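You operate a simulated robot arm through the tools that you are given. There is no shell and no other tool.

The job below is to be done with a simulated robot arm. You get a single attempt, and the scene is never put back.

## Task
Shut the fullest docked cube light in the blue box, then bring the other two to 50% on STORE.
Fine: lift it out while the charger is off; shut the lid; switch off at the end; the other two stay in their wells; leave the light beside the charger alone. Set down upright: what you pick out.

Only the result counts: the job must be done as asked and must still hold three seconds after the hand-in. Knocking over, shifting, dropping, spilling or breaking anything else fails it. A push-on lid holds only when it is set on centred and level and pressed home; a screw cap is set on level and turned clockwise until tight.

## Robot
A 7-joint arm with a two-finger parallel gripper, fixed in place. Base frame: the origin is at the foot of the arm, x ahead of it, y to its left, z up; the work surface is at about z = 860. Units: mm, rad, N and s.
With the tool pointing down near the work surface it reaches from about 240 to 680 mm from the base axis. Its first joint turns from -1.152 to 1.152 rad. Payload 2.4 kg.
The tool frame sits at the grasp point between the pads (the TCP): z along the fingers, y along the line on which they close. The tips reach 30 mm beyond it. Largest opening 94 mm; finger width 28, thickness 10; the body of the gripper, 50 by 96 mm, starts 55 mm behind the TCP.
Orientation is told as [roll, pitch, yaw] about the base's x, y, z axes, in that order, counted from this pose: with the fingers straight down and closing along the base's y, the tool's x points along the base's -x, its y along +y and its z along -z.

## Interface
- The arm moves only by the tool nudge_tool. Its argument "moves" is a list of rows, each an object of numbers (a shift or turn left out is 0, a gripper value left out holds the last): "x", "y", "z": the shift along the tool's x, y, z in units of 300 mm (1.0 is 300 mm); "ax", "ay", "az": the turn, a rotation vector about the tool's x, y, z in units of 60 degrees (1.0 is 60 degrees); "claw": the finger opening in mm, from 0 to 94. In form: [{"x": .., "y": .., "z": .., "ax": .., "ay": .., "az": .., "claw": ..}, ...]. A call has 1 to 20 rows; each row is the pose to reach, as a shift and turn from the pose commanded when the call began, along the tool's axes at that moment. A call with a number of a shift or a turn outside -1 to 1 is refused whole. A row lasts 0.2 s, in which the tool goes at most 50 mm and 0.15 rad; a call with a longer step from one row to the next is refused whole, and so is a gripper value outside its range. A pose out of reach is approached as far as the arm can. The call stops where the force on the tool passes 40 N (or 10 N more than at its start, if that is more) or the arm is blocked; 0.2 s more then pass. The fingers move at their own pace (about 153 mm/s each) and stop on an object; they squeeze with about 37 N. The grip force told is the motor's: it shows also when the fingers shut on nothing. Time passes only in rows, and 0.2 s behind the last, so rows that repeat a pose let the fingers close. It gives the time, the measured TCP pose, the force on the tool (base axes), the opening and the grip force at its end, in the units of the frame above (readings bear some noise), with the torque about the TCP (base axes, N m) and any sound that the robot's microphone picked up.
- Cameras (640 x 400 px; columns grow to the right, rows downward): "scene" is fixed at [51.8, 492.6, 1434.2]; the picture's right is [-0.54, -0.84, 0.00], its down [-0.54, 0.35, -0.77] and it looks along [0.64, -0.41, -0.64] (base axes); focal length 234 px, centre (320, 200). "wrist" rides on the gripper at [76, 14, -102] in the tool frame; the picture's right is [-0.18, 0.98, 0.00], its down [-0.75, -0.14, -0.64] and it looks along [-0.63, -0.12, 0.77] (tool axes); focal length 243 px, centre (320, 200). There is no depth. A picture from a camera that has moved, and an enlarged one, comes with that camera's place and axes in the base frame and with its lens.
- camera(camera): a new picture of that camera. No time passes.
- zoom(camera, box): a new picture of the part [left, top, right, bottom] of that camera's present view, enlarged. No time passes.
- close_job(): hands the job in; it is judged then, once.

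Nothing tells you positions but the pictures and the camera data. Unless the task says otherwise, let go and move clear before handing in.

The tools are called after ">>>" as name(argument=value, ...) on one line, values as JSON. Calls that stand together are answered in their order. nudge_tool: Moves the arm, as the interface text tells. Its arguments: {"type":"object","properties":{"moves":{"type":"array"}},"required":["moves"]} The other tools are called the same way: camera (camera) takes a picture; zoom (camera, box) takes an enlarged picture of a part of a camera's view; close_job () hands the job in.

At the start:

```text
time: 0.0
tool_pos: [357.0, 154.0, 1264.8]
tool_rot: [0.002, 0.001, -0.002]
force: [0.2, -0.9, 0.2]
ft_torque: [-0.04, 0.0, -0.02]
width: 94.1
finger_force: 0.1
```

scene: 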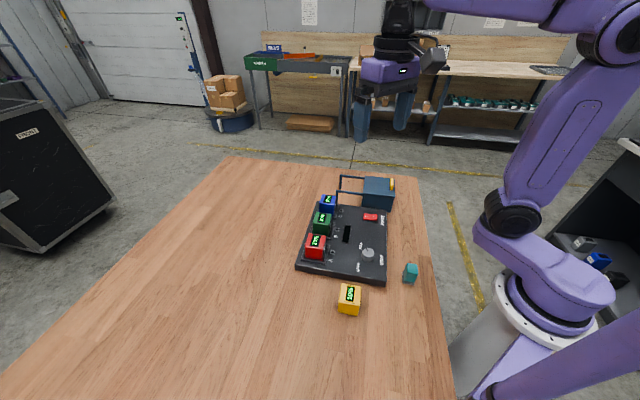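
wrist: 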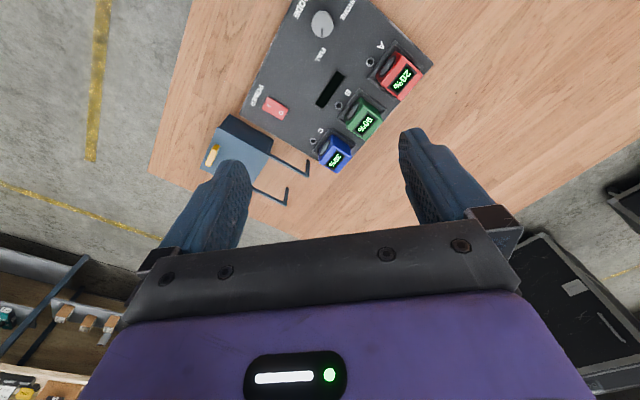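

I see a dark charger with three docked cubes (red, green, blue), a yellow cube beside it, and a blue box behind. I'll zoom in for details first.

>>> zoom(camera="scene", box=[280, 160, 440, 260])

>>> zoom(camera="scene", box=[280, 220, 440, 320])

>>> zoom(camera="wrist", box=[190, 0, 450, 162])

>>> zoom(camera="wrist", box=[190, 100, 350, 220])

```text
4.00 times, centred on (360, 210) of scene
camera zoom: at [51.8, 492.6, 1434.2], right [-0.54, -0.84, 0.0], down [-0.54, 0.35, -0.77], along [0.64, -0.41, -0.64], focal length 935 px, centre (160, 160)
```

zoom: 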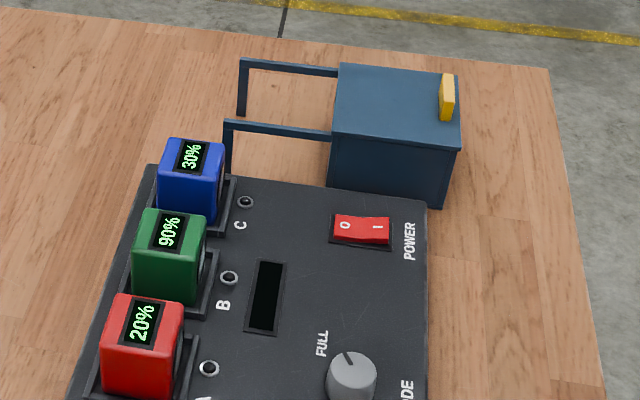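

```text
4.00 times, centred on (360, 270) of scene
camera zoom: at [51.8, 492.6, 1434.2], right [-0.54, -0.84, 0.0], down [-0.54, 0.35, -0.77], along [0.64, -0.41, -0.64], focal length 935 px, centre (160, -80)
```

zoom: 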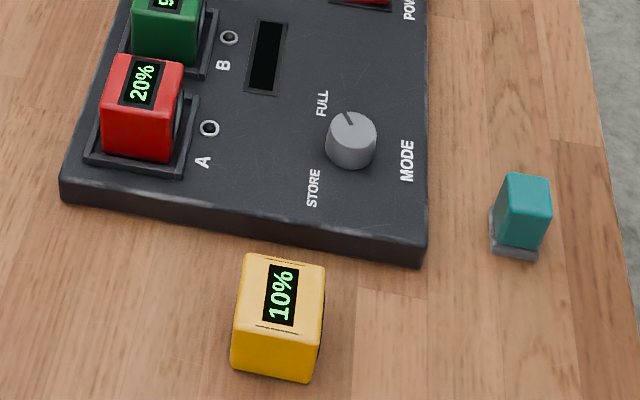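

```text
2.46 times, centred on (320, 81) of wrist
camera zoom: at [281.4, 168.5, 1366.8], right [0.18, 0.98, 0.0], down [0.75, -0.14, 0.64], along [0.63, -0.12, -0.77], focal length 597 px, centre (320, 493)
```

zoom: 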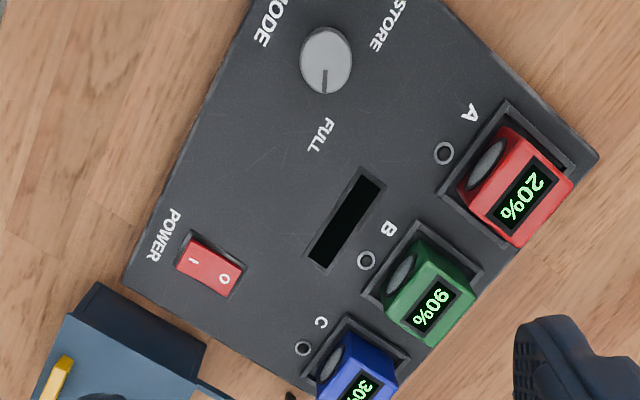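

```text
3.33 times, centred on (270, 160) of wrist
camera zoom: at [281.4, 168.5, 1366.8], right [0.18, 0.98, 0.0], down [0.75, -0.14, 0.64], along [0.63, -0.12, -0.77], focal length 809 px, centre (487, 333)
```

zoom: 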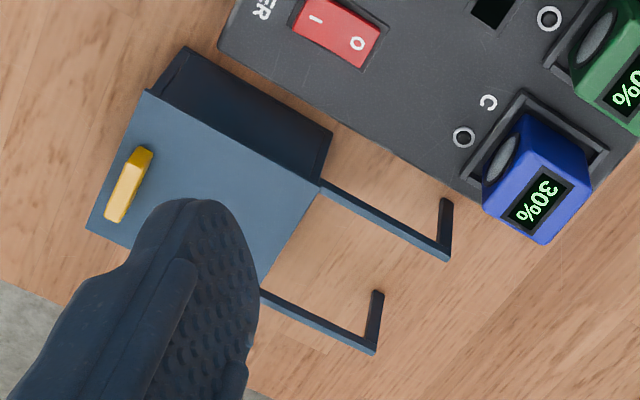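

Green (90%) in the middle well B is the fullest; red (20%) and blue (30%) stay. The charger sits rotated about 45° around (417,161), and the blue box with a lid on rails is near (506,-49). I'll move the wrist camera closer to look at the box.

>>> nudge_tool(moves=[{"x": -0.049, "y": -0.106, "z": 0.064}, {"x": -0.098, "y": -0.212, "z": 0.128}, {"x": -0.147, "y": -0.318, "z": 0.192}, {"x": -0.196, "y": -0.424, "z": 0.256}, {"x": -0.245, "y": -0.53, "z": 0.32}, {"x": -0.293, "y": -0.637, "z": 0.383}, {"x": -0.293, "y": -0.637, "z": 0.383}])

>>> camera(camera="wrist")

>>> camera(camera="scene")

```text
time: 1.6
tool_pos: [444.8, -37.6, 1147.0]
tool_rot: [0.0, 0.0, 0.0]
force: [-0.3, -0.6, 0.1]
ft_torque: [0.0, 0.02, 0.05]
width: 93.9
finger_force: 0.1
```

```text
taken
camera wrist: at [368.5, -24.4, 1250.3], right [0.18, 0.98, 0.0], down [0.75, -0.14, 0.64], along [0.63, -0.12, -0.77], focal length 243 px, centre (320, 200)
```

wrist: 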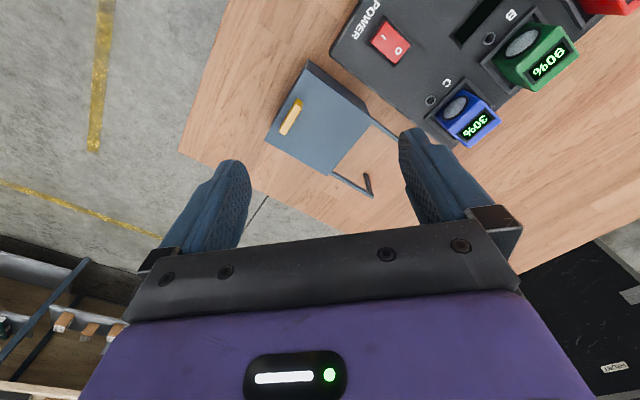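

```text
taken
```

scene: 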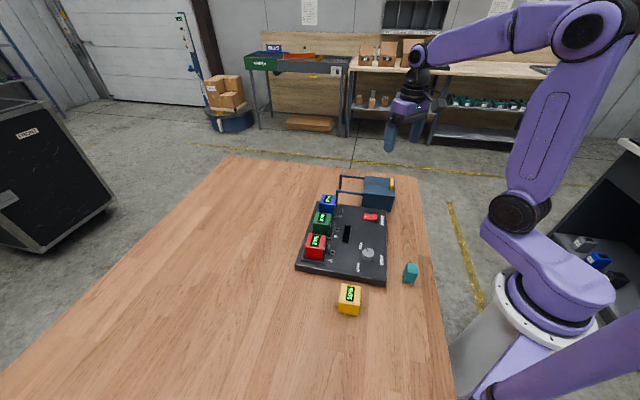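

>>> zoom(camera="wrist", box=[240, 40, 420, 210])

>>> zoom(camera="wrist", box=[330, 0, 640, 180])

>>> zoom(camera="scene", box=[320, 160, 410, 220])

```text
2.35 times, centred on (330, 125) of wrist
camera zoom: at [368.5, -24.4, 1250.3], right [0.18, 0.98, 0.0], down [0.75, -0.14, 0.64], along [0.63, -0.12, -0.77], focal length 571 px, centre (296, 376)
```

zoom: 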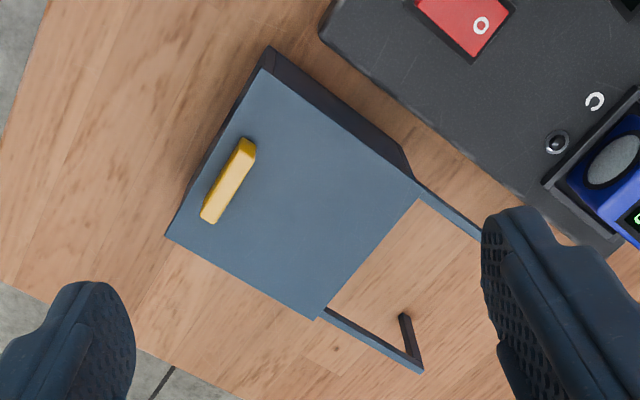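

```text
2.06 times, centred on (485, 90) of wrist
camera zoom: at [368.5, -24.4, 1250.3], right [0.18, 0.98, 0.0], down [0.75, -0.14, 0.64], along [0.63, -0.12, -0.77], focal length 501 px, centre (-21, 427)
```

zoom: 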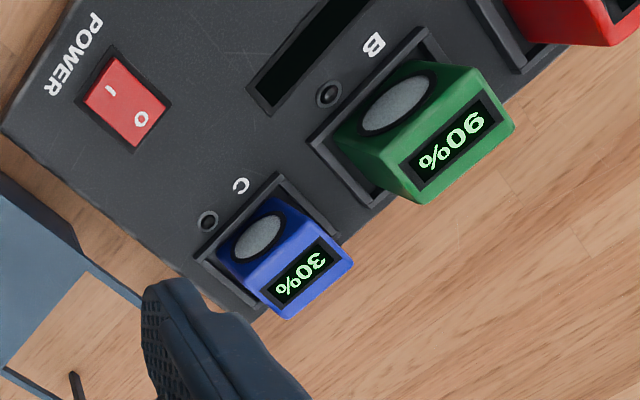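

```text
6.67 times, centred on (365, 190) of scene
camera zoom: at [51.9, 492.6, 1434.2], right [-0.54, -0.84, 0.0], down [-0.54, 0.35, -0.77], along [0.64, -0.41, -0.64], focal length 1558 px, centre (20, 267)
```

zoom: 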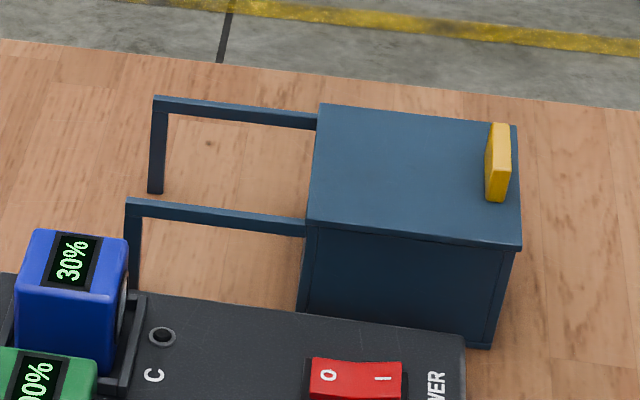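

>>> zoom(camera="wrist", box=[360, 0, 440, 70])

>>> zoom(camera="scene", box=[330, 200, 400, 250])

>>> zoom(camera="scene", box=[290, 190, 360, 290])

>>> zoom(camera="scene", box=[340, 230, 430, 300])

```text
5.71 times, centred on (400, 35) of wrist
camera zoom: at [368.5, -24.4, 1250.3], right [0.18, 0.98, 0.0], down [0.75, -0.14, 0.64], along [0.63, -0.12, -0.77], focal length 1386 px, centre (-137, 1143)
```

zoom: 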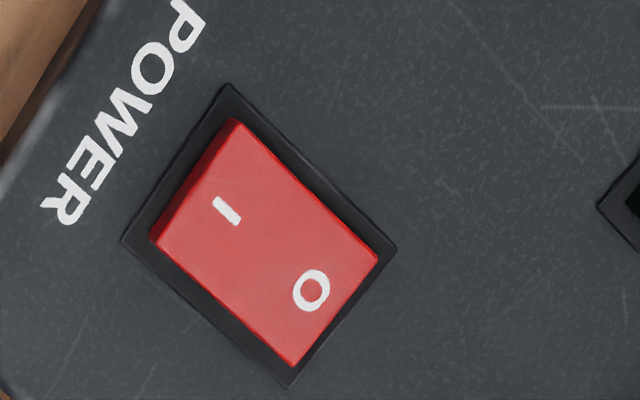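

```text
8.00 times, centred on (365, 225) of scene
camera zoom: at [51.9, 492.6, 1434.2], right [-0.54, -0.84, 0.0], down [-0.54, 0.35, -0.77], along [0.64, -0.41, -0.64], focal length 1869 px, centre (-40, 0)
```

zoom: 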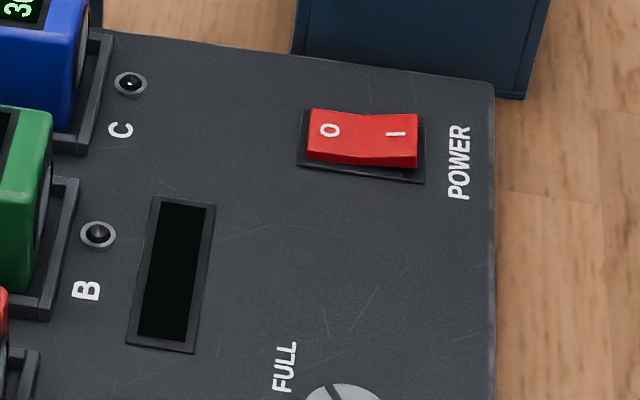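

```text
4.00 times, centred on (325, 240) of scene
camera zoom: at [51.9, 492.6, 1434.2], right [-0.54, -0.84, 0.0], down [-0.54, 0.35, -0.77], along [0.64, -0.41, -0.64], focal length 935 px, centre (300, 40)
```

zoom: 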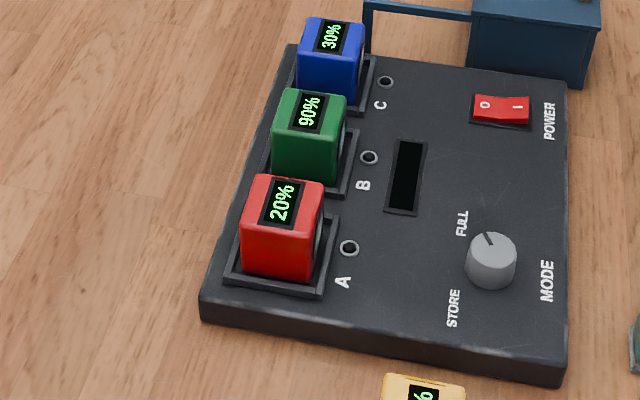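

```text
5.71 times, centred on (385, 265) of scene
camera zoom: at [51.9, 492.6, 1434.2], right [-0.54, -0.84, 0.0], down [-0.54, 0.35, -0.77], along [0.64, -0.41, -0.64], focal length 1335 px, centre (-51, -171)
```

zoom: 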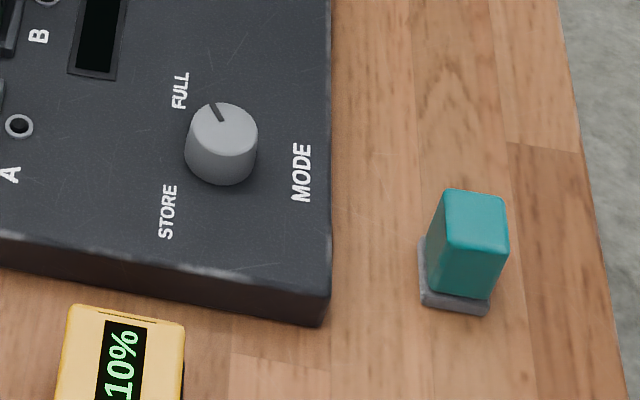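

Charger display and LEDs are dark, with the "0" side pressed, so it is off; the knob points to FULL. The box lid (about 108 mm square, top z≈931, centre (507,-53)) slides along (+1,+1) onto its rails, with the handle near (476,-82). I turn the tool -45° and move over the handle to look closely.

>>> nudge_tool(moves=[{"x": -0.017, "y": -0.025, "z": 0.048, "az": 0.125}, {"x": -0.034, "y": -0.05, "z": 0.096, "az": 0.25}, {"x": -0.051, "y": -0.075, "z": 0.144, "az": 0.375}, {"x": -0.068, "y": -0.1, "z": 0.192, "az": 0.5}, {"x": -0.085, "y": -0.125, "z": 0.24, "az": 0.625}, {"x": -0.104, "y": -0.148, "z": 0.29, "az": 0.75}, {"x": -0.104, "y": -0.148, "z": 0.29, "az": 0.75}])

>>> camera(camera="wrist")

>>> camera(camera="scene")

```text
time: 3.2
tool_pos: [475.2, -82.9, 1060.0]
tool_rot: [-0.002, 0.001, -0.787]
force: [-0.3, -0.6, 0.4]
ft_torque: [0.02, 0.03, 0.0]
width: 94.0
finger_force: 0.1
```

```text
taken
camera wrist: at [431.9, -19.0, 1163.5], right [0.83, 0.56, 0.0], down [0.43, -0.63, 0.64], along [0.36, -0.53, -0.77], focal length 243 px, centre (320, 200)
```

wrist: 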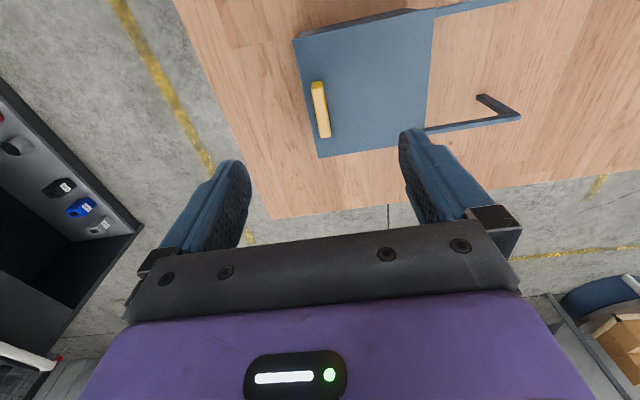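

```text
taken
```

scene: 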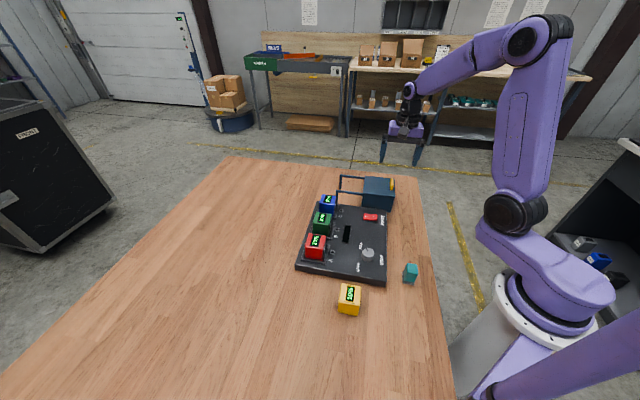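

>>> zoom(camera="wrist", box=[280, 0, 440, 160])

>>> zoom(camera="scene", box=[360, 165, 410, 215])

```text
2.50 times, centred on (360, 80) of wrist
camera zoom: at [431.9, -19.0, 1163.5], right [0.83, 0.56, 0.0], down [0.43, -0.63, 0.64], along [0.36, -0.53, -0.77], focal length 606 px, centre (220, 500)
```

zoom: 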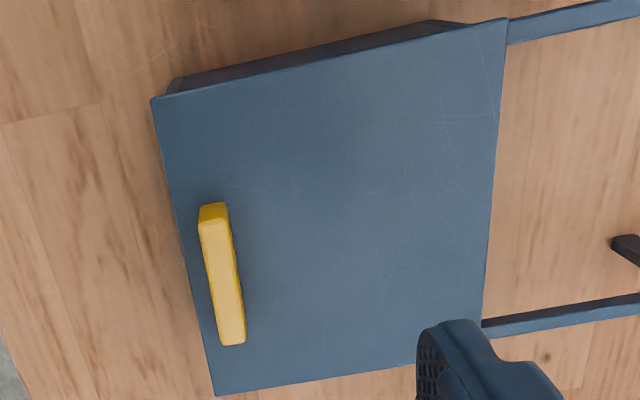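

```text
8.00 times, centred on (385, 190) of scene
camera zoom: at [51.8, 492.6, 1434.2], right [-0.54, -0.84, 0.0], down [-0.54, 0.35, -0.77], along [0.64, -0.41, -0.64], focal length 1869 px, centre (-200, 280)
```

zoom: 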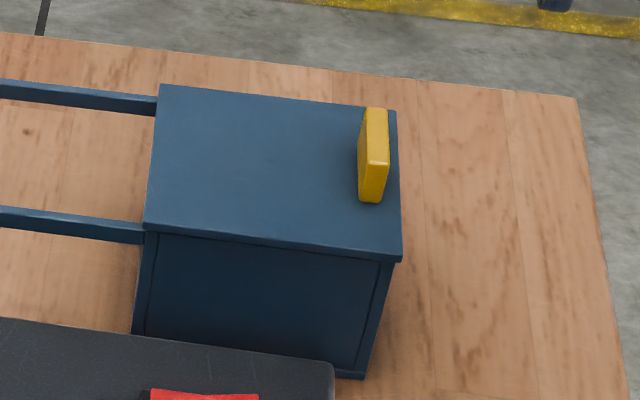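

The tool is aligned with the box axes; handle centre is about 2 mm off along the closing direction. I'll descend straddling the handle with the fingers open 40 mm and check.

>>> nudge_tool(moves=[{"y": 0.005, "z": 0.1, "claw": 40}, {"y": 0.005, "z": 0.2, "claw": 40}, {"y": 0.005, "z": 0.25, "claw": 40}, {"y": 0.005, "z": 0.3, "claw": 40}, {"y": 0.005, "z": 0.3, "claw": 40}])

>>> camera(camera="wrist")

>>> zoom(camera="scene", box=[340, 140, 430, 215])

```text
time: 4.4
tool_pos: [477.4, -81.0, 971.9]
tool_rot: [0.0, 0.0, -0.785]
force: [0.6, -1.1, -0.7]
ft_torque: [0.01, 0.0, 0.0]
width: 39.8
finger_force: 0.2
```

```text
taken
camera wrist: at [433.7, -16.5, 1073.9], right [0.83, 0.56, 0.0], down [0.43, -0.63, 0.64], along [0.36, -0.53, -0.77], focal length 243 px, centre (320, 200)
```

wrist: 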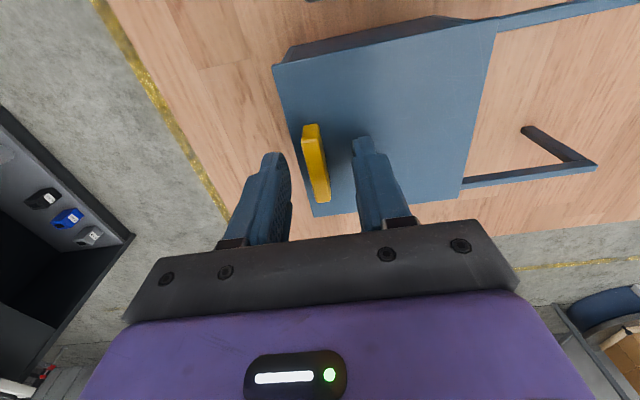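

```text
5.33 times, centred on (385, 178) of scene
camera zoom: at [51.8, 492.6, 1434.2], right [-0.54, -0.84, 0.0], down [-0.54, 0.35, -0.77], along [0.64, -0.41, -0.64], focal length 1246 px, centre (-27, 320)
```

zoom: 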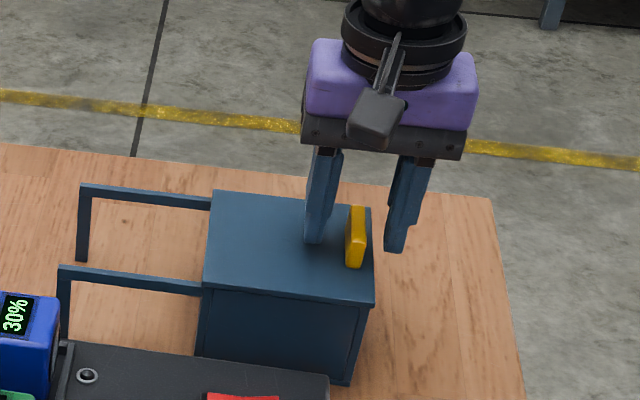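

Fingers straddle the handle well. I'll lower 4 mm, narrow the fingers loosely to 18 mm, and slide the lid along +u by about 60 mm first.

>>> nudge_tool(moves=[{"z": 0.013, "claw": 18}, {"z": 0.013, "claw": 18}, {"z": 0.013, "y": 0.03, "claw": 18}, {"z": 0.013, "y": 0.06, "claw": 18}, {"z": 0.013, "y": 0.09, "claw": 18}, {"z": 0.013, "y": 0.12, "claw": 18}, {"z": 0.013, "y": 0.15, "claw": 18}, {"z": 0.013, "y": 0.18, "claw": 18}, {"z": 0.013, "y": 0.2, "claw": 18}])

>>> camera(camera="wrist")

>>> zoom(camera="scene", box=[320, 140, 430, 215])

```text
time: 6.4
tool_pos: [520.4, -36.5, 968.7]
tool_rot: [0.0, -0.002, -0.786]
force: [-0.6, 1.2, -0.2]
ft_torque: [-0.02, 0.03, 0.03]
width: 18.2
finger_force: 0.8
```

```text
taken
camera wrist: at [476.4, 26.6, 1071.2], right [0.83, 0.56, 0.0], down [0.43, -0.63, 0.64], along [0.36, -0.53, -0.77], focal length 243 px, centre (320, 200)
```

wrist: 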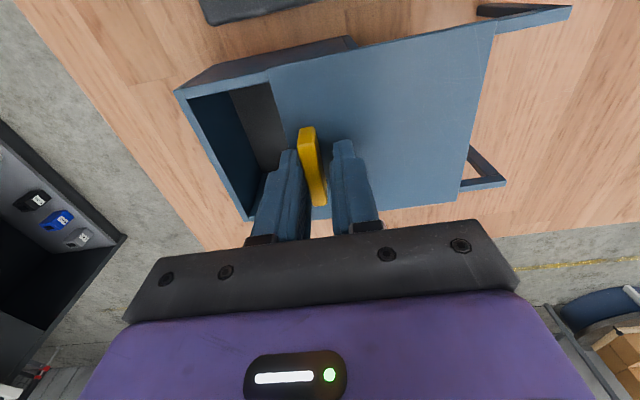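

```text
5.33 times, centred on (375, 178) of scene
camera zoom: at [51.8, 492.6, 1434.2], right [-0.54, -0.84, 0.0], down [-0.54, 0.35, -0.77], along [0.64, -0.41, -0.64], focal length 1246 px, centre (27, 320)
```

zoom: 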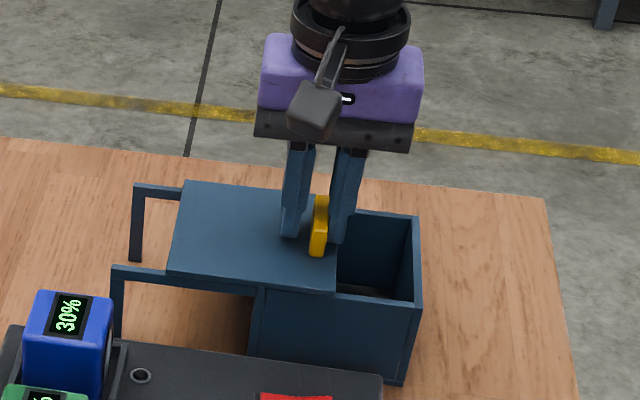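

The lid slides freely. I'll push the remaining travel, slowly.

>>> nudge_tool(moves=[{"y": 0.025}, {"y": 0.05}, {"y": 0.075}, {"y": 0.095}, {"y": 0.11}, {"y": 0.12}, {"y": 0.13}])

>>> camera(camera="wrist")

>>> zoom(camera="scene", box=[320, 140, 430, 215])

```text
time: 8.0
tool_pos: [548.2, -11.1, 967.1]
tool_rot: [0.0, 0.0, -0.785]
force: [0.0, -0.4, 0.0]
ft_torque: [-0.02, 0.02, 0.03]
width: 18.1
finger_force: 0.1
```

```text
taken
camera wrist: at [504.3, 53.5, 1070.5], right [0.83, 0.56, 0.0], down [0.43, -0.63, 0.64], along [0.36, -0.53, -0.77], focal length 243 px, centre (320, 200)
```

wrist: 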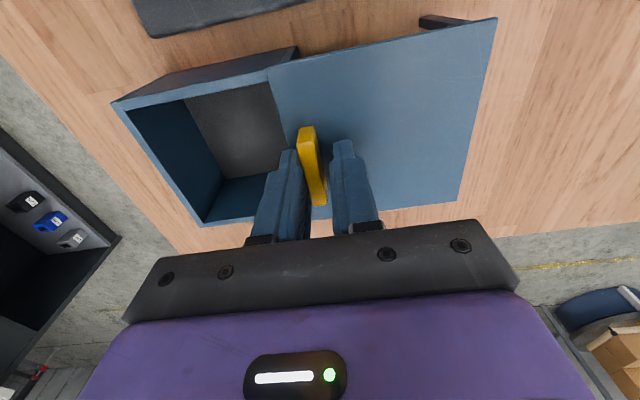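

```text
5.33 times, centred on (375, 178) of scene
camera zoom: at [51.8, 492.6, 1434.2], right [-0.54, -0.84, 0.0], down [-0.54, 0.35, -0.77], along [0.64, -0.41, -0.64], focal length 1246 px, centre (27, 320)
```

zoom: 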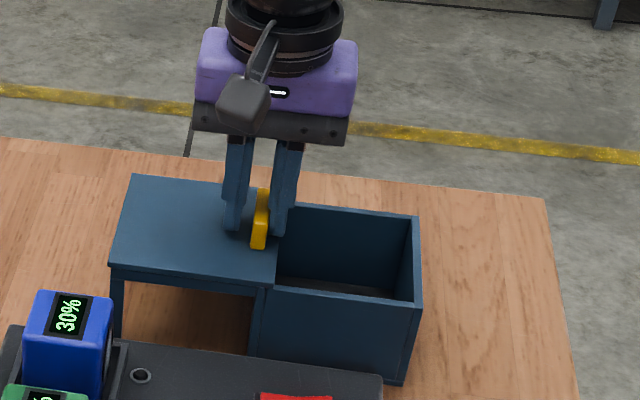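

The lid is now fully open. Next I retreat upward and go over the green cube at about (468,216).

>>> nudge_tool(moves=[{"claw": 40}, {"z": -0.12, "claw": 40}, {"z": -0.25, "claw": 94}, {"z": -0.38, "claw": 94}, {"z": -0.38, "x": 0.12, "y": 0.06}, {"z": -0.38, "x": 0.24, "y": 0.12}, {"z": -0.38, "x": 0.36, "y": 0.18}, {"z": -0.38, "x": 0.48, "y": 0.24}, {"z": -0.38, "x": 0.6, "y": 0.3}, {"z": -0.38, "x": 0.724, "y": 0.346}, {"z": -0.38, "x": 0.724, "y": 0.346}])

>>> camera(camera="wrist")

>>> zoom(camera="wrist", box=[240, 0, 440, 170])

>>> camera(camera="scene")

```text
time: 10.4
tool_pos: [467.4, 217.1, 1081.7]
tool_rot: [-0.001, -0.001, -0.787]
force: [0.9, -0.9, -0.3]
ft_torque: [-0.01, 0.0, -0.02]
width: 94.2
finger_force: 0.1
```

```text
taken
camera wrist: at [423.7, 279.9, 1184.4], right [0.83, 0.56, 0.0], down [0.43, -0.63, 0.64], along [0.36, -0.53, -0.77], focal length 243 px, centre (320, 200)
```

wrist: 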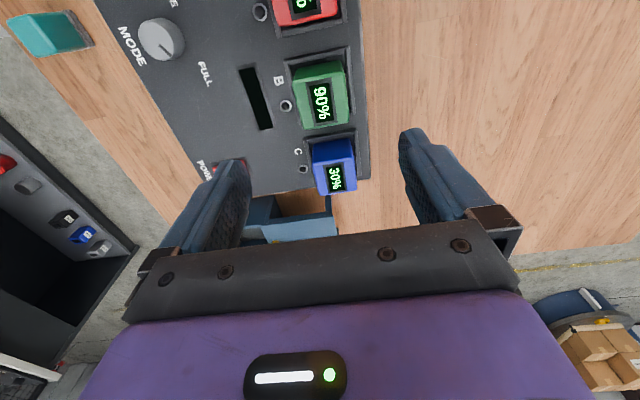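

```text
2.35 times, centred on (340, 85) of wrist
camera zoom: at [423.7, 279.9, 1184.4], right [0.83, 0.56, 0.0], down [0.43, -0.63, 0.64], along [0.36, -0.53, -0.77], focal length 571 px, centre (273, 471)
```

zoom: 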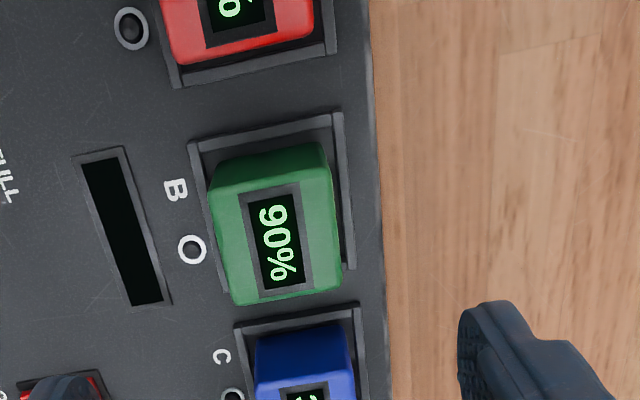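

```text
taken
```

scene: 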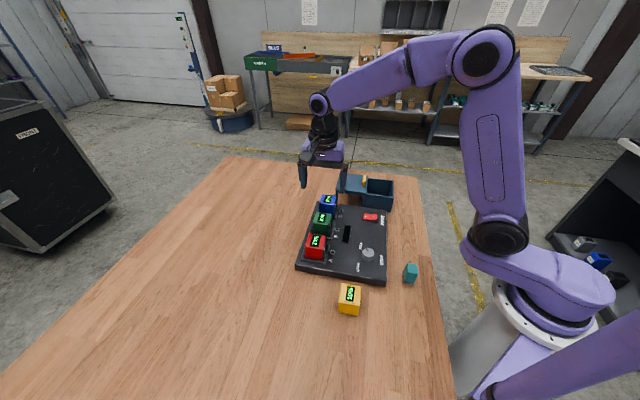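

Green cube's top centre is at about (470,218) with its top near z 946 and ~46 mm wide. I'll descend around it, keeping the tips above the well rim (about z 913), and verify before closing.

>>> nudge_tool(moves=[{"x": -0.003, "y": 0.007, "z": 0.12}, {"x": -0.003, "y": 0.007, "z": 0.24}, {"x": -0.003, "y": 0.007, "z": 0.34}, {"x": -0.003, "y": 0.007, "z": 0.41}, {"x": -0.003, "y": 0.007, "z": 0.45}, {"x": -0.003, "y": 0.007, "z": 0.45}])

>>> camera(camera="wrist")

>>> zoom(camera="scene", box=[275, 170, 385, 270])

```text
time: 11.8
tool_pos: [469.7, 217.7, 946.9]
tool_rot: [0.0, 0.0, -0.785]
force: [-0.2, 0.3, -0.1]
ft_torque: [0.0, 0.0, 0.0]
width: 93.9
finger_force: 0.1
```

```text
taken
camera wrist: at [426.2, 281.6, 1049.3], right [0.83, 0.56, 0.0], down [0.43, -0.63, 0.64], along [0.36, -0.53, -0.77], focal length 243 px, centre (320, 200)
```

wrist: 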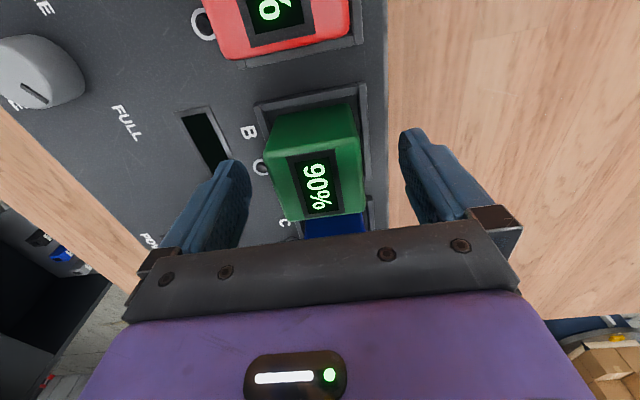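

```text
4.00 times, centred on (330, 220) of scene
camera zoom: at [51.8, 492.6, 1434.2], right [-0.54, -0.84, 0.0], down [-0.54, 0.35, -0.77], along [0.64, -0.41, -0.64], focal length 935 px, centre (280, 120)
```

zoom: 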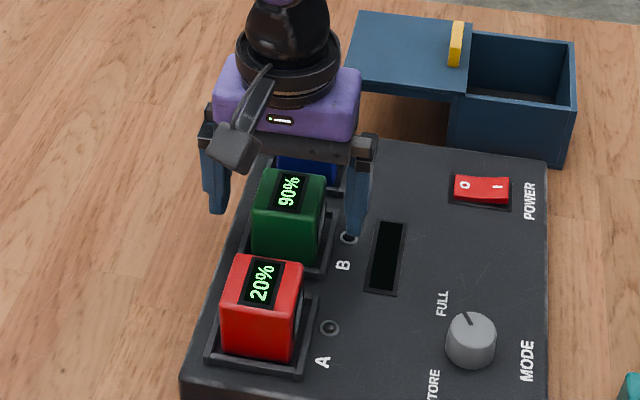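

The green cube sits centred between the fingers. Lower 4 mm, close, and lift straight up a little.

>>> nudge_tool(moves=[{"z": 0.013}, {"z": 0.013, "claw": 30}, {"z": 0.013, "claw": 30}, {"z": 0.013, "claw": 30}, {"z": 0.013, "claw": 30}])

```text
time: 13.0
tool_pos: [470.0, 218.2, 943.2]
tool_rot: [0.001, 0.0, -0.785]
force: [0.0, -0.3, 0.9]
ft_torque: [0.03, 0.03, -0.01]
width: 54.2
finger_force: 37.3
```

Gripped at 54 mm. Lifting straight up.

>>> nudge_tool(moves=[{"z": -0.03}, {"z": -0.08}, {"z": -0.18}, {"z": -0.3}, {"z": -0.38}, {"z": -0.38}])

>>> camera(camera="wrist")

>>> zoom(camera="scene", box=[270, 120, 410, 270])

```text
time: 14.4
tool_pos: [468.2, 215.6, 1056.5]
tool_rot: [0.001, -0.001, -0.786]
force: [-0.1, 0.7, -2.6]
ft_torque: [0.0, -0.01, -0.01]
width: 54.2
finger_force: 37.2
```

```text
taken
camera wrist: at [424.4, 279.3, 1159.0], right [0.83, 0.56, 0.0], down [0.43, -0.63, 0.64], along [0.36, -0.53, -0.77], focal length 243 px, centre (320, 200)
```

wrist: 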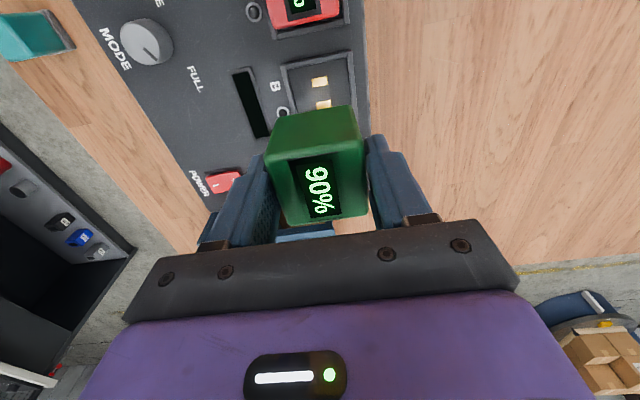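

```text
2.67 times, centred on (340, 195) of scene
camera zoom: at [51.9, 492.7, 1434.2], right [-0.54, -0.84, 0.0], down [-0.54, 0.35, -0.77], along [0.64, -0.41, -0.64], focal length 623 px, centre (267, 213)
```

zoom: 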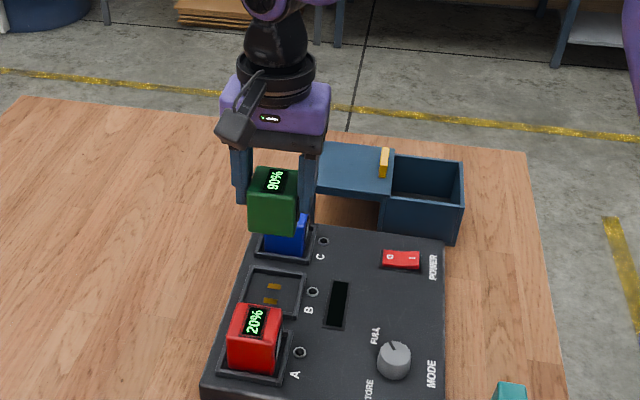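

The green light is lifted clear, still reading 90%. Now I carry it over the box centre (u≈318, w≈395 in the box axes, about (504,-54)).

>>> nudge_tool(moves=[{"x": -0.09, "y": -0.069}, {"x": -0.18, "y": -0.138}, {"x": -0.27, "y": -0.207}, {"x": -0.36, "y": -0.276}, {"x": -0.45, "y": -0.345}, {"x": -0.54, "y": -0.414}, {"x": -0.63, "y": -0.483}, {"x": -0.721, "y": -0.552}, {"x": -0.721, "y": -0.552}, {"x": -0.721, "y": -0.552}])

>>> camera(camera="wrist")

>>> zoom(camera="scene", box=[320, 130, 430, 215])

```text
time: 16.6
tool_pos: [505.1, -56.1, 1056.7]
tool_rot: [0.0, 0.001, -0.786]
force: [0.1, -0.1, -2.7]
ft_torque: [0.0, -0.02, -0.01]
width: 53.9
finger_force: 37.0
```

```text
taken
camera wrist: at [462.2, 8.0, 1160.1], right [0.83, 0.56, 0.0], down [0.43, -0.63, 0.64], along [0.36, -0.53, -0.77], focal length 243 px, centre (320, 200)
```

wrist: 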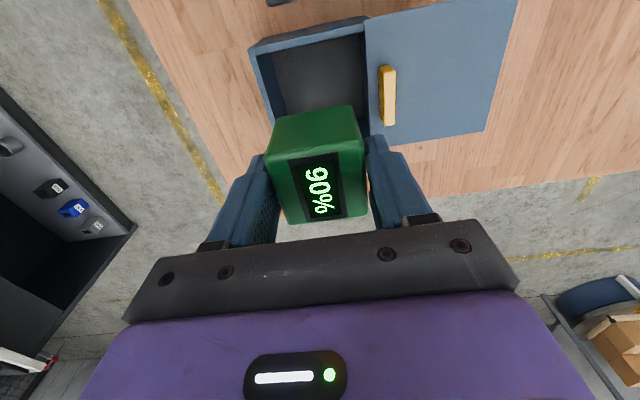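

```text
4.71 times, centred on (375, 172) of scene
camera zoom: at [51.9, 492.6, 1434.2], right [-0.54, -0.84, 0.0], down [-0.54, 0.35, -0.77], along [0.64, -0.41, -0.64], focal length 1100 px, centre (61, 329)
```

zoom: 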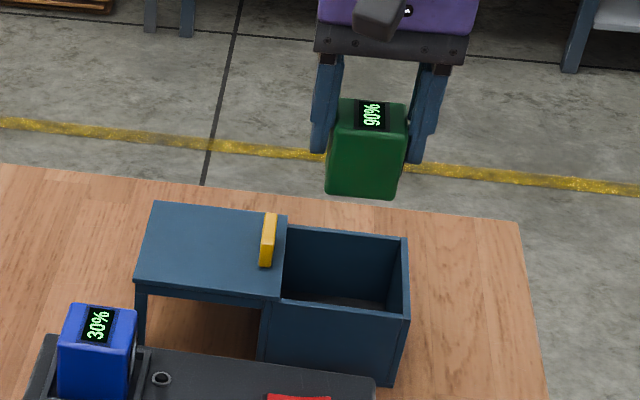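

>>> zoom(camera="wrist", box=[230, 0, 430, 150])

```text
2.67 times, centred on (330, 75) of wrist
camera zoom: at [462.2, 8.0, 1160.1], right [0.83, 0.56, 0.0], down [0.43, -0.63, 0.64], along [0.36, -0.53, -0.77], focal length 647 px, centre (293, 533)
```

zoom: 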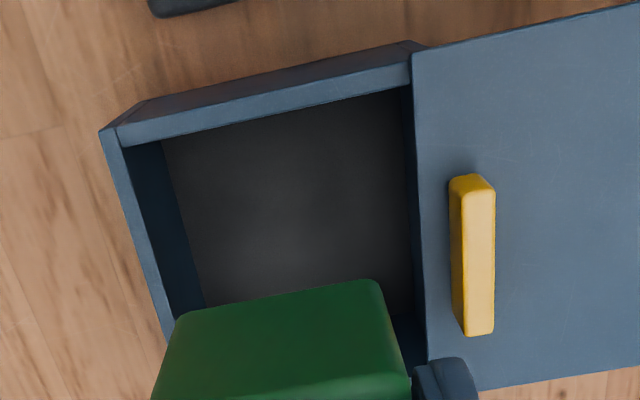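

The opening spans u 273–363 and the tool is centred on it at 317.5. I'll lower the cube into the box to just above the floor.

>>> nudge_tool(moves=[{"x": 0.007, "z": 0.1}, {"x": 0.007, "z": 0.2}, {"x": 0.007, "z": 0.28}, {"x": 0.007, "z": 0.34}, {"x": 0.007, "z": 0.39}, {"x": 0.007, "z": 0.43}, {"x": 0.007, "z": 0.445}, {"x": 0.007, "z": 0.445}])

>>> camera(camera="wrist")

>>> zoom(camera="scene", box=[320, 130, 430, 215])

```text
time: 18.4
tool_pos: [504.5, -52.2, 922.9]
tool_rot: [0.0, 0.0, -0.787]
force: [-0.2, 0.2, -2.1]
ft_torque: [0.01, 0.0, -0.01]
width: 53.9
finger_force: 37.0
```

```text
taken
camera wrist: at [460.5, 12.1, 1026.0], right [0.83, 0.56, 0.0], down [0.43, -0.63, 0.64], along [0.36, -0.53, -0.77], focal length 243 px, centre (320, 200)
```

wrist: 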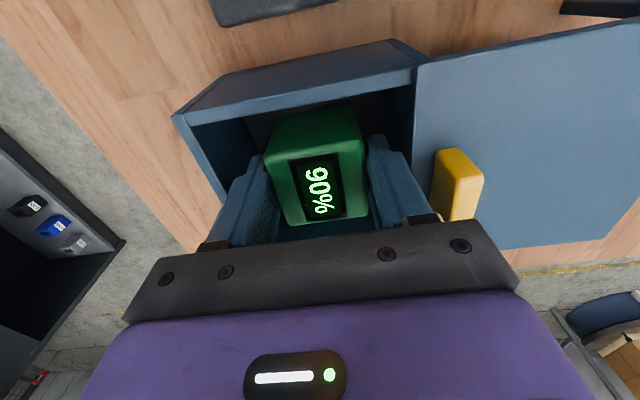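

```text
4.71 times, centred on (375, 172) of scene
camera zoom: at [51.9, 492.6, 1434.2], right [-0.54, -0.84, 0.0], down [-0.54, 0.35, -0.77], along [0.64, -0.41, -0.64], focal length 1100 px, centre (61, 329)
```

zoom: 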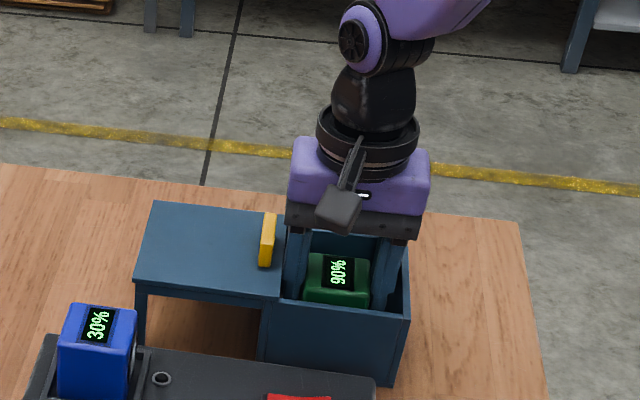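

The cube is inside the box; force shows only its weight. Lowering gently until contact.

>>> nudge_tool(moves=[{"z": 0.005}, {"z": 0.01}, {"z": 0.013}, {"z": 0.013}])

```text
time: 19.4
tool_pos: [504.5, -50.2, 921.5]
tool_rot: [0.001, 0.001, -0.786]
force: [-1.0, 1.1, -3.0]
ft_torque: [-0.02, 0.0, 0.04]
width: 54.3
finger_force: 37.1
```

>>> nudge_tool(moves=[{"z": 0.004}, {"z": 0.008}, {"z": 0.008}])

```text
time: 20.2
tool_pos: [502.2, -52.1, 917.8]
tool_rot: [0.001, 0.001, -0.786]
force: [0.3, 0.7, -2.4]
ft_torque: [0.01, 0.01, -0.03]
width: 54.0
finger_force: 37.2
```

>>> nudge_tool(moves=[{"z": 0.003}, {"z": 0.007}, {"z": 0.007}])

```text
time: 21.0
tool_pos: [504.0, -51.2, 916.1]
tool_rot: [0.002, -0.001, -0.786]
force: [-9.5, -0.3, 28.6]
ft_torque: [-0.06, 0.04, 0.01]
width: 54.3
finger_force: 37.0
```

Contact with the floor. I ease up slightly, open to 62 mm and rise straight up.

>>> nudge_tool(moves=[{"z": -0.002}, {"z": -0.002, "claw": 62}, {"z": -0.002, "claw": 62}, {"z": -0.002, "claw": 62}])

>>> camera(camera="wrist")

```text
time: 22.0
tool_pos: [503.2, -51.6, 914.9]
tool_rot: [-0.002, 0.003, -0.785]
force: [-5.3, -5.5, -5.3]
ft_torque: [-0.07, 0.06, -0.01]
width: 57.6
finger_force: 0.1
```

```text
taken
camera wrist: at [460.1, 12.6, 1018.5], right [0.83, 0.56, 0.0], down [0.43, -0.63, 0.64], along [0.36, -0.53, -0.77], focal length 243 px, centre (320, 200)
```

wrist: 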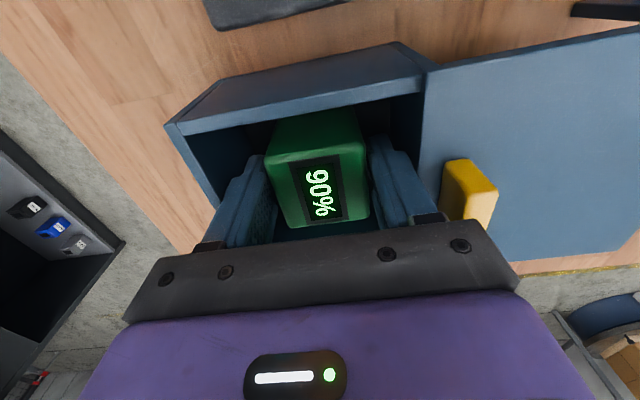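

The right finger touches the lid edge at 57.6 mm, but the cube is released. I'll set 57 mm to relieve it, then rise straight up.

>>> nudge_tool(moves=[{"claw": 57, "y": -0.003}, {"claw": 57, "y": -0.003}])

```text
time: 22.6
tool_pos: [504.3, -51.4, 916.5]
tool_rot: [0.002, -0.001, -0.786]
force: [-2.1, 0.0, 0.8]
ft_torque: [0.02, -0.02, -0.01]
width: 56.0
finger_force: 0.1
```

>>> nudge_tool(moves=[{"z": -0.02}, {"z": -0.05}, {"z": -0.1}, {"z": -0.1}])

>>> camera(camera="wrist")

>>> zoom(camera="scene", box=[320, 130, 430, 215])

```text
time: 23.6
tool_pos: [502.9, -51.0, 946.4]
tool_rot: [0.0, 0.001, -0.785]
force: [0.3, 0.2, 0.1]
ft_torque: [-0.02, -0.01, 0.05]
width: 56.8
finger_force: 0.0
```

```text
taken
camera wrist: at [459.8, 12.1, 1048.9], right [0.83, 0.56, 0.0], down [0.43, -0.63, 0.64], along [0.36, -0.53, -0.77], focal length 243 px, centre (320, 200)
```

wrist: 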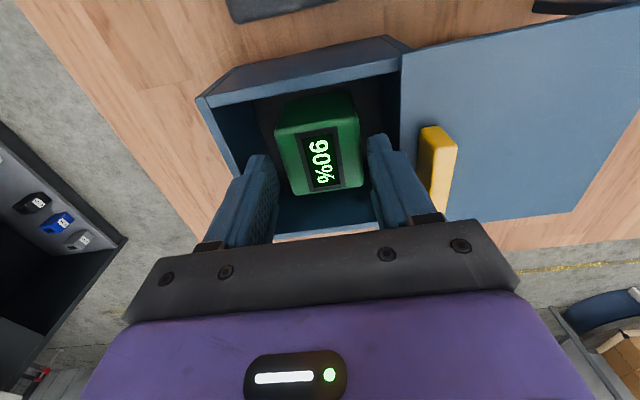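

```text
4.71 times, centred on (375, 172) of scene
camera zoom: at [51.8, 492.6, 1434.2], right [-0.54, -0.84, 0.0], down [-0.54, 0.35, -0.77], along [0.64, -0.41, -0.64], focal length 1100 px, centre (61, 329)
```

zoom: 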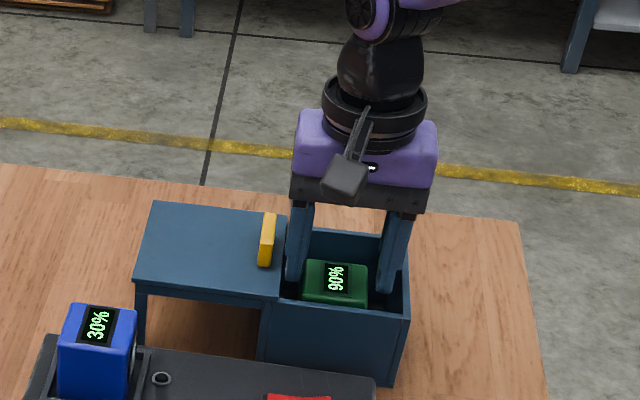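

The green light stands upright in the box. I rise, shift over to the handle, straddle it and look.

>>> nudge_tool(moves=[{"z": -0.1}, {"z": -0.19, "claw": 44}, {"z": -0.19, "y": 0.1, "x": -0.01, "claw": 44}, {"z": -0.19, "y": 0.19, "x": -0.01, "claw": 44}, {"z": -0.19, "y": 0.19, "x": -0.01}, {"z": -0.12, "y": 0.19, "x": -0.01}, {"z": -0.075, "y": 0.19, "x": -0.01}, {"z": -0.075, "y": 0.19, "x": -0.01}])

>>> camera(camera="wrist")

```text
time: 25.4
tool_pos: [545.7, -15.6, 970.0]
tool_rot: [0.0, 0.001, -0.786]
force: [0.5, -0.7, -0.9]
ft_torque: [0.01, 0.02, -0.01]
width: 44.1
finger_force: 0.2
```

```text
taken
camera wrist: at [502.1, 49.6, 1072.5], right [0.83, 0.56, 0.0], down [0.43, -0.63, 0.64], along [0.36, -0.53, -0.77], focal length 243 px, centre (320, 200)
```

wrist: 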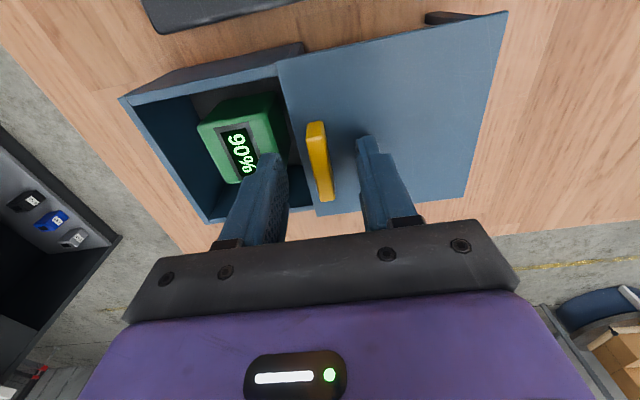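

Straddling the handle. Close to 18 mm and slide the lid back toward -u.

>>> nudge_tool(moves=[{"z": 0.008, "claw": 18}, {"z": 0.008, "claw": 18}, {"z": 0.008, "y": -0.03}, {"z": 0.008, "y": -0.06}, {"z": 0.008, "y": -0.09}, {"z": 0.008, "y": -0.12}, {"z": 0.008, "y": -0.15}, {"z": 0.008, "y": -0.18}, {"z": 0.008, "y": -0.21}, {"z": 0.008, "y": -0.24}, {"z": 0.008, "y": -0.27}, {"z": 0.008, "y": -0.29}, {"z": 0.008, "y": -0.305}, {"z": 0.008, "y": -0.315}])

>>> camera(camera="wrist")

>>> zoom(camera="scene", box=[320, 130, 430, 215])

```text
time: 28.4
tool_pos: [480.1, -81.1, 965.9]
tool_rot: [0.001, -0.002, -0.785]
force: [0.4, -0.1, 0.1]
ft_torque: [0.01, -0.06, 0.01]
width: 18.2
finger_force: 0.2
```

```text
taken
camera wrist: at [436.1, -16.6, 1068.7], right [0.83, 0.56, 0.0], down [0.43, -0.63, 0.64], along [0.36, -0.53, -0.77], focal length 243 px, centre (320, 200)
```

wrist: 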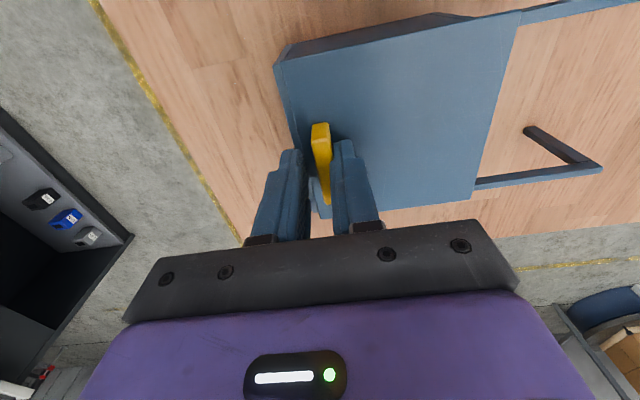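

```text
4.71 times, centred on (375, 172) of scene
camera zoom: at [51.8, 492.6, 1434.2], right [-0.54, -0.84, 0.0], down [-0.54, 0.35, -0.77], along [0.64, -0.41, -0.64], focal length 1100 px, centre (61, 329)
```

zoom: 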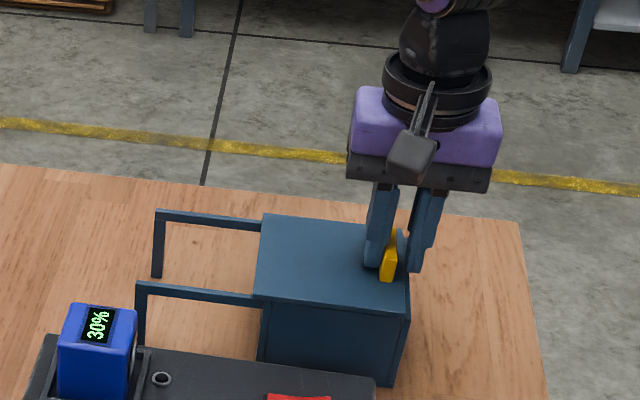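

Nearly shut; a few mm remain. I push on slowly until it stops.

>>> nudge_tool(moves=[{"y": -0.006}, {"y": -0.012}, {"y": -0.018}, {"y": -0.022}, {"y": -0.026}, {"y": -0.026}])

>>> camera(camera="wrist")

>>> zoom(camera="scene", box=[320, 130, 430, 215])

```text
time: 29.8
tool_pos: [473.9, -85.8, 966.5]
tool_rot: [0.001, 0.002, -0.786]
force: [0.5, 0.9, -0.9]
ft_torque: [-0.01, -0.01, 0.04]
width: 18.2
finger_force: 0.6
```

```text
taken
camera wrist: at [430.3, -21.5, 1069.0], right [0.83, 0.56, 0.0], down [0.43, -0.63, 0.64], along [0.36, -0.53, -0.77], focal length 243 px, centre (320, 200)
```

wrist: 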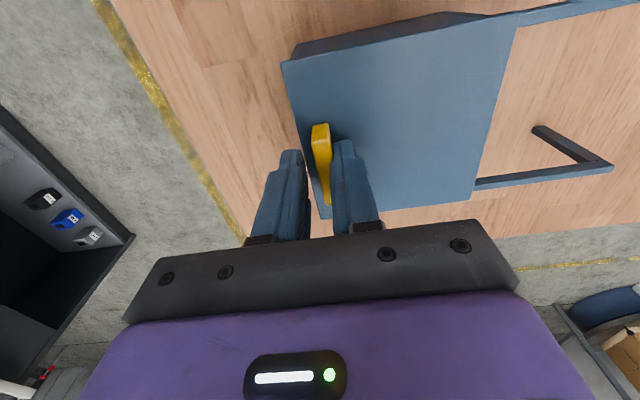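

```text
4.71 times, centred on (375, 172) of scene
camera zoom: at [51.9, 492.6, 1434.2], right [-0.54, -0.84, 0.0], down [-0.54, 0.35, -0.77], along [0.64, -0.41, -0.64], focal length 1100 px, centre (61, 329)
```

zoom: 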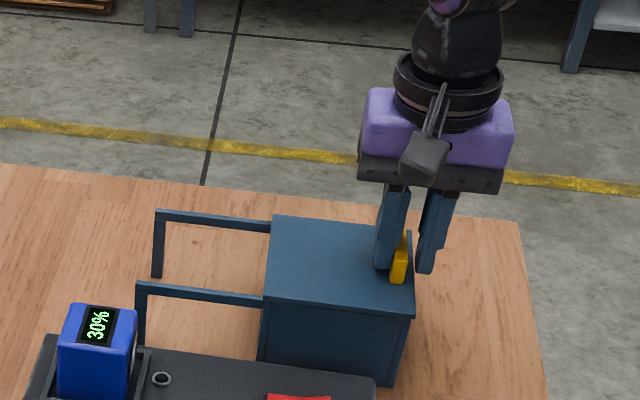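

>>> nudge_tool(moves=[{"y": -0.004}, {"y": -0.008}, {"y": -0.012}, {"y": -0.012}])

```text
time: 30.8
tool_pos: [471.8, -86.9, 968.1]
tool_rot: [0.002, -0.001, -0.786]
force: [8.0, 6.8, -3.9]
ft_torque: [0.05, -0.16, -0.04]
width: 23.5
finger_force: 5.1
```

The stop is felt, so the lid is shut. I back off, lift away and check.

>>> nudge_tool(moves=[{"y": 0.01, "claw": 36}, {"y": 0.01, "claw": 36}, {"y": 0.01, "z": -0.12}, {"y": 0.01, "z": -0.25}, {"y": 0.01, "z": -0.35}, {"y": 0.01, "z": -0.35}])

>>> camera(camera="wrist")

>>> zoom(camera="scene", box=[320, 160, 410, 220])

```text
time: 32.2
tool_pos: [472.8, -87.5, 1069.9]
tool_rot: [0.0, 0.0, -0.787]
force: [-0.2, 0.0, 0.2]
ft_torque: [0.03, 0.04, -0.02]
width: 35.8
finger_force: 0.0
```

```text
taken
camera wrist: at [429.5, -23.6, 1172.8], right [0.83, 0.56, 0.0], down [0.43, -0.63, 0.64], along [0.36, -0.53, -0.77], focal length 243 px, centre (320, 200)
```

wrist: 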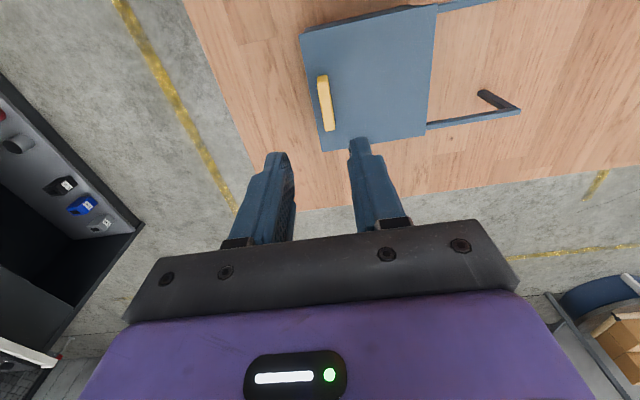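

```text
6.67 times, centred on (365, 190) of scene
camera zoom: at [51.8, 492.6, 1434.2], right [-0.54, -0.84, 0.0], down [-0.54, 0.35, -0.77], along [0.64, -0.41, -0.64], focal length 1558 px, centre (20, 267)
```

zoom: 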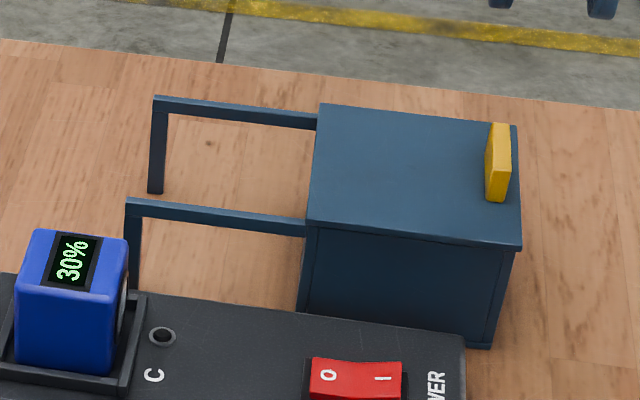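

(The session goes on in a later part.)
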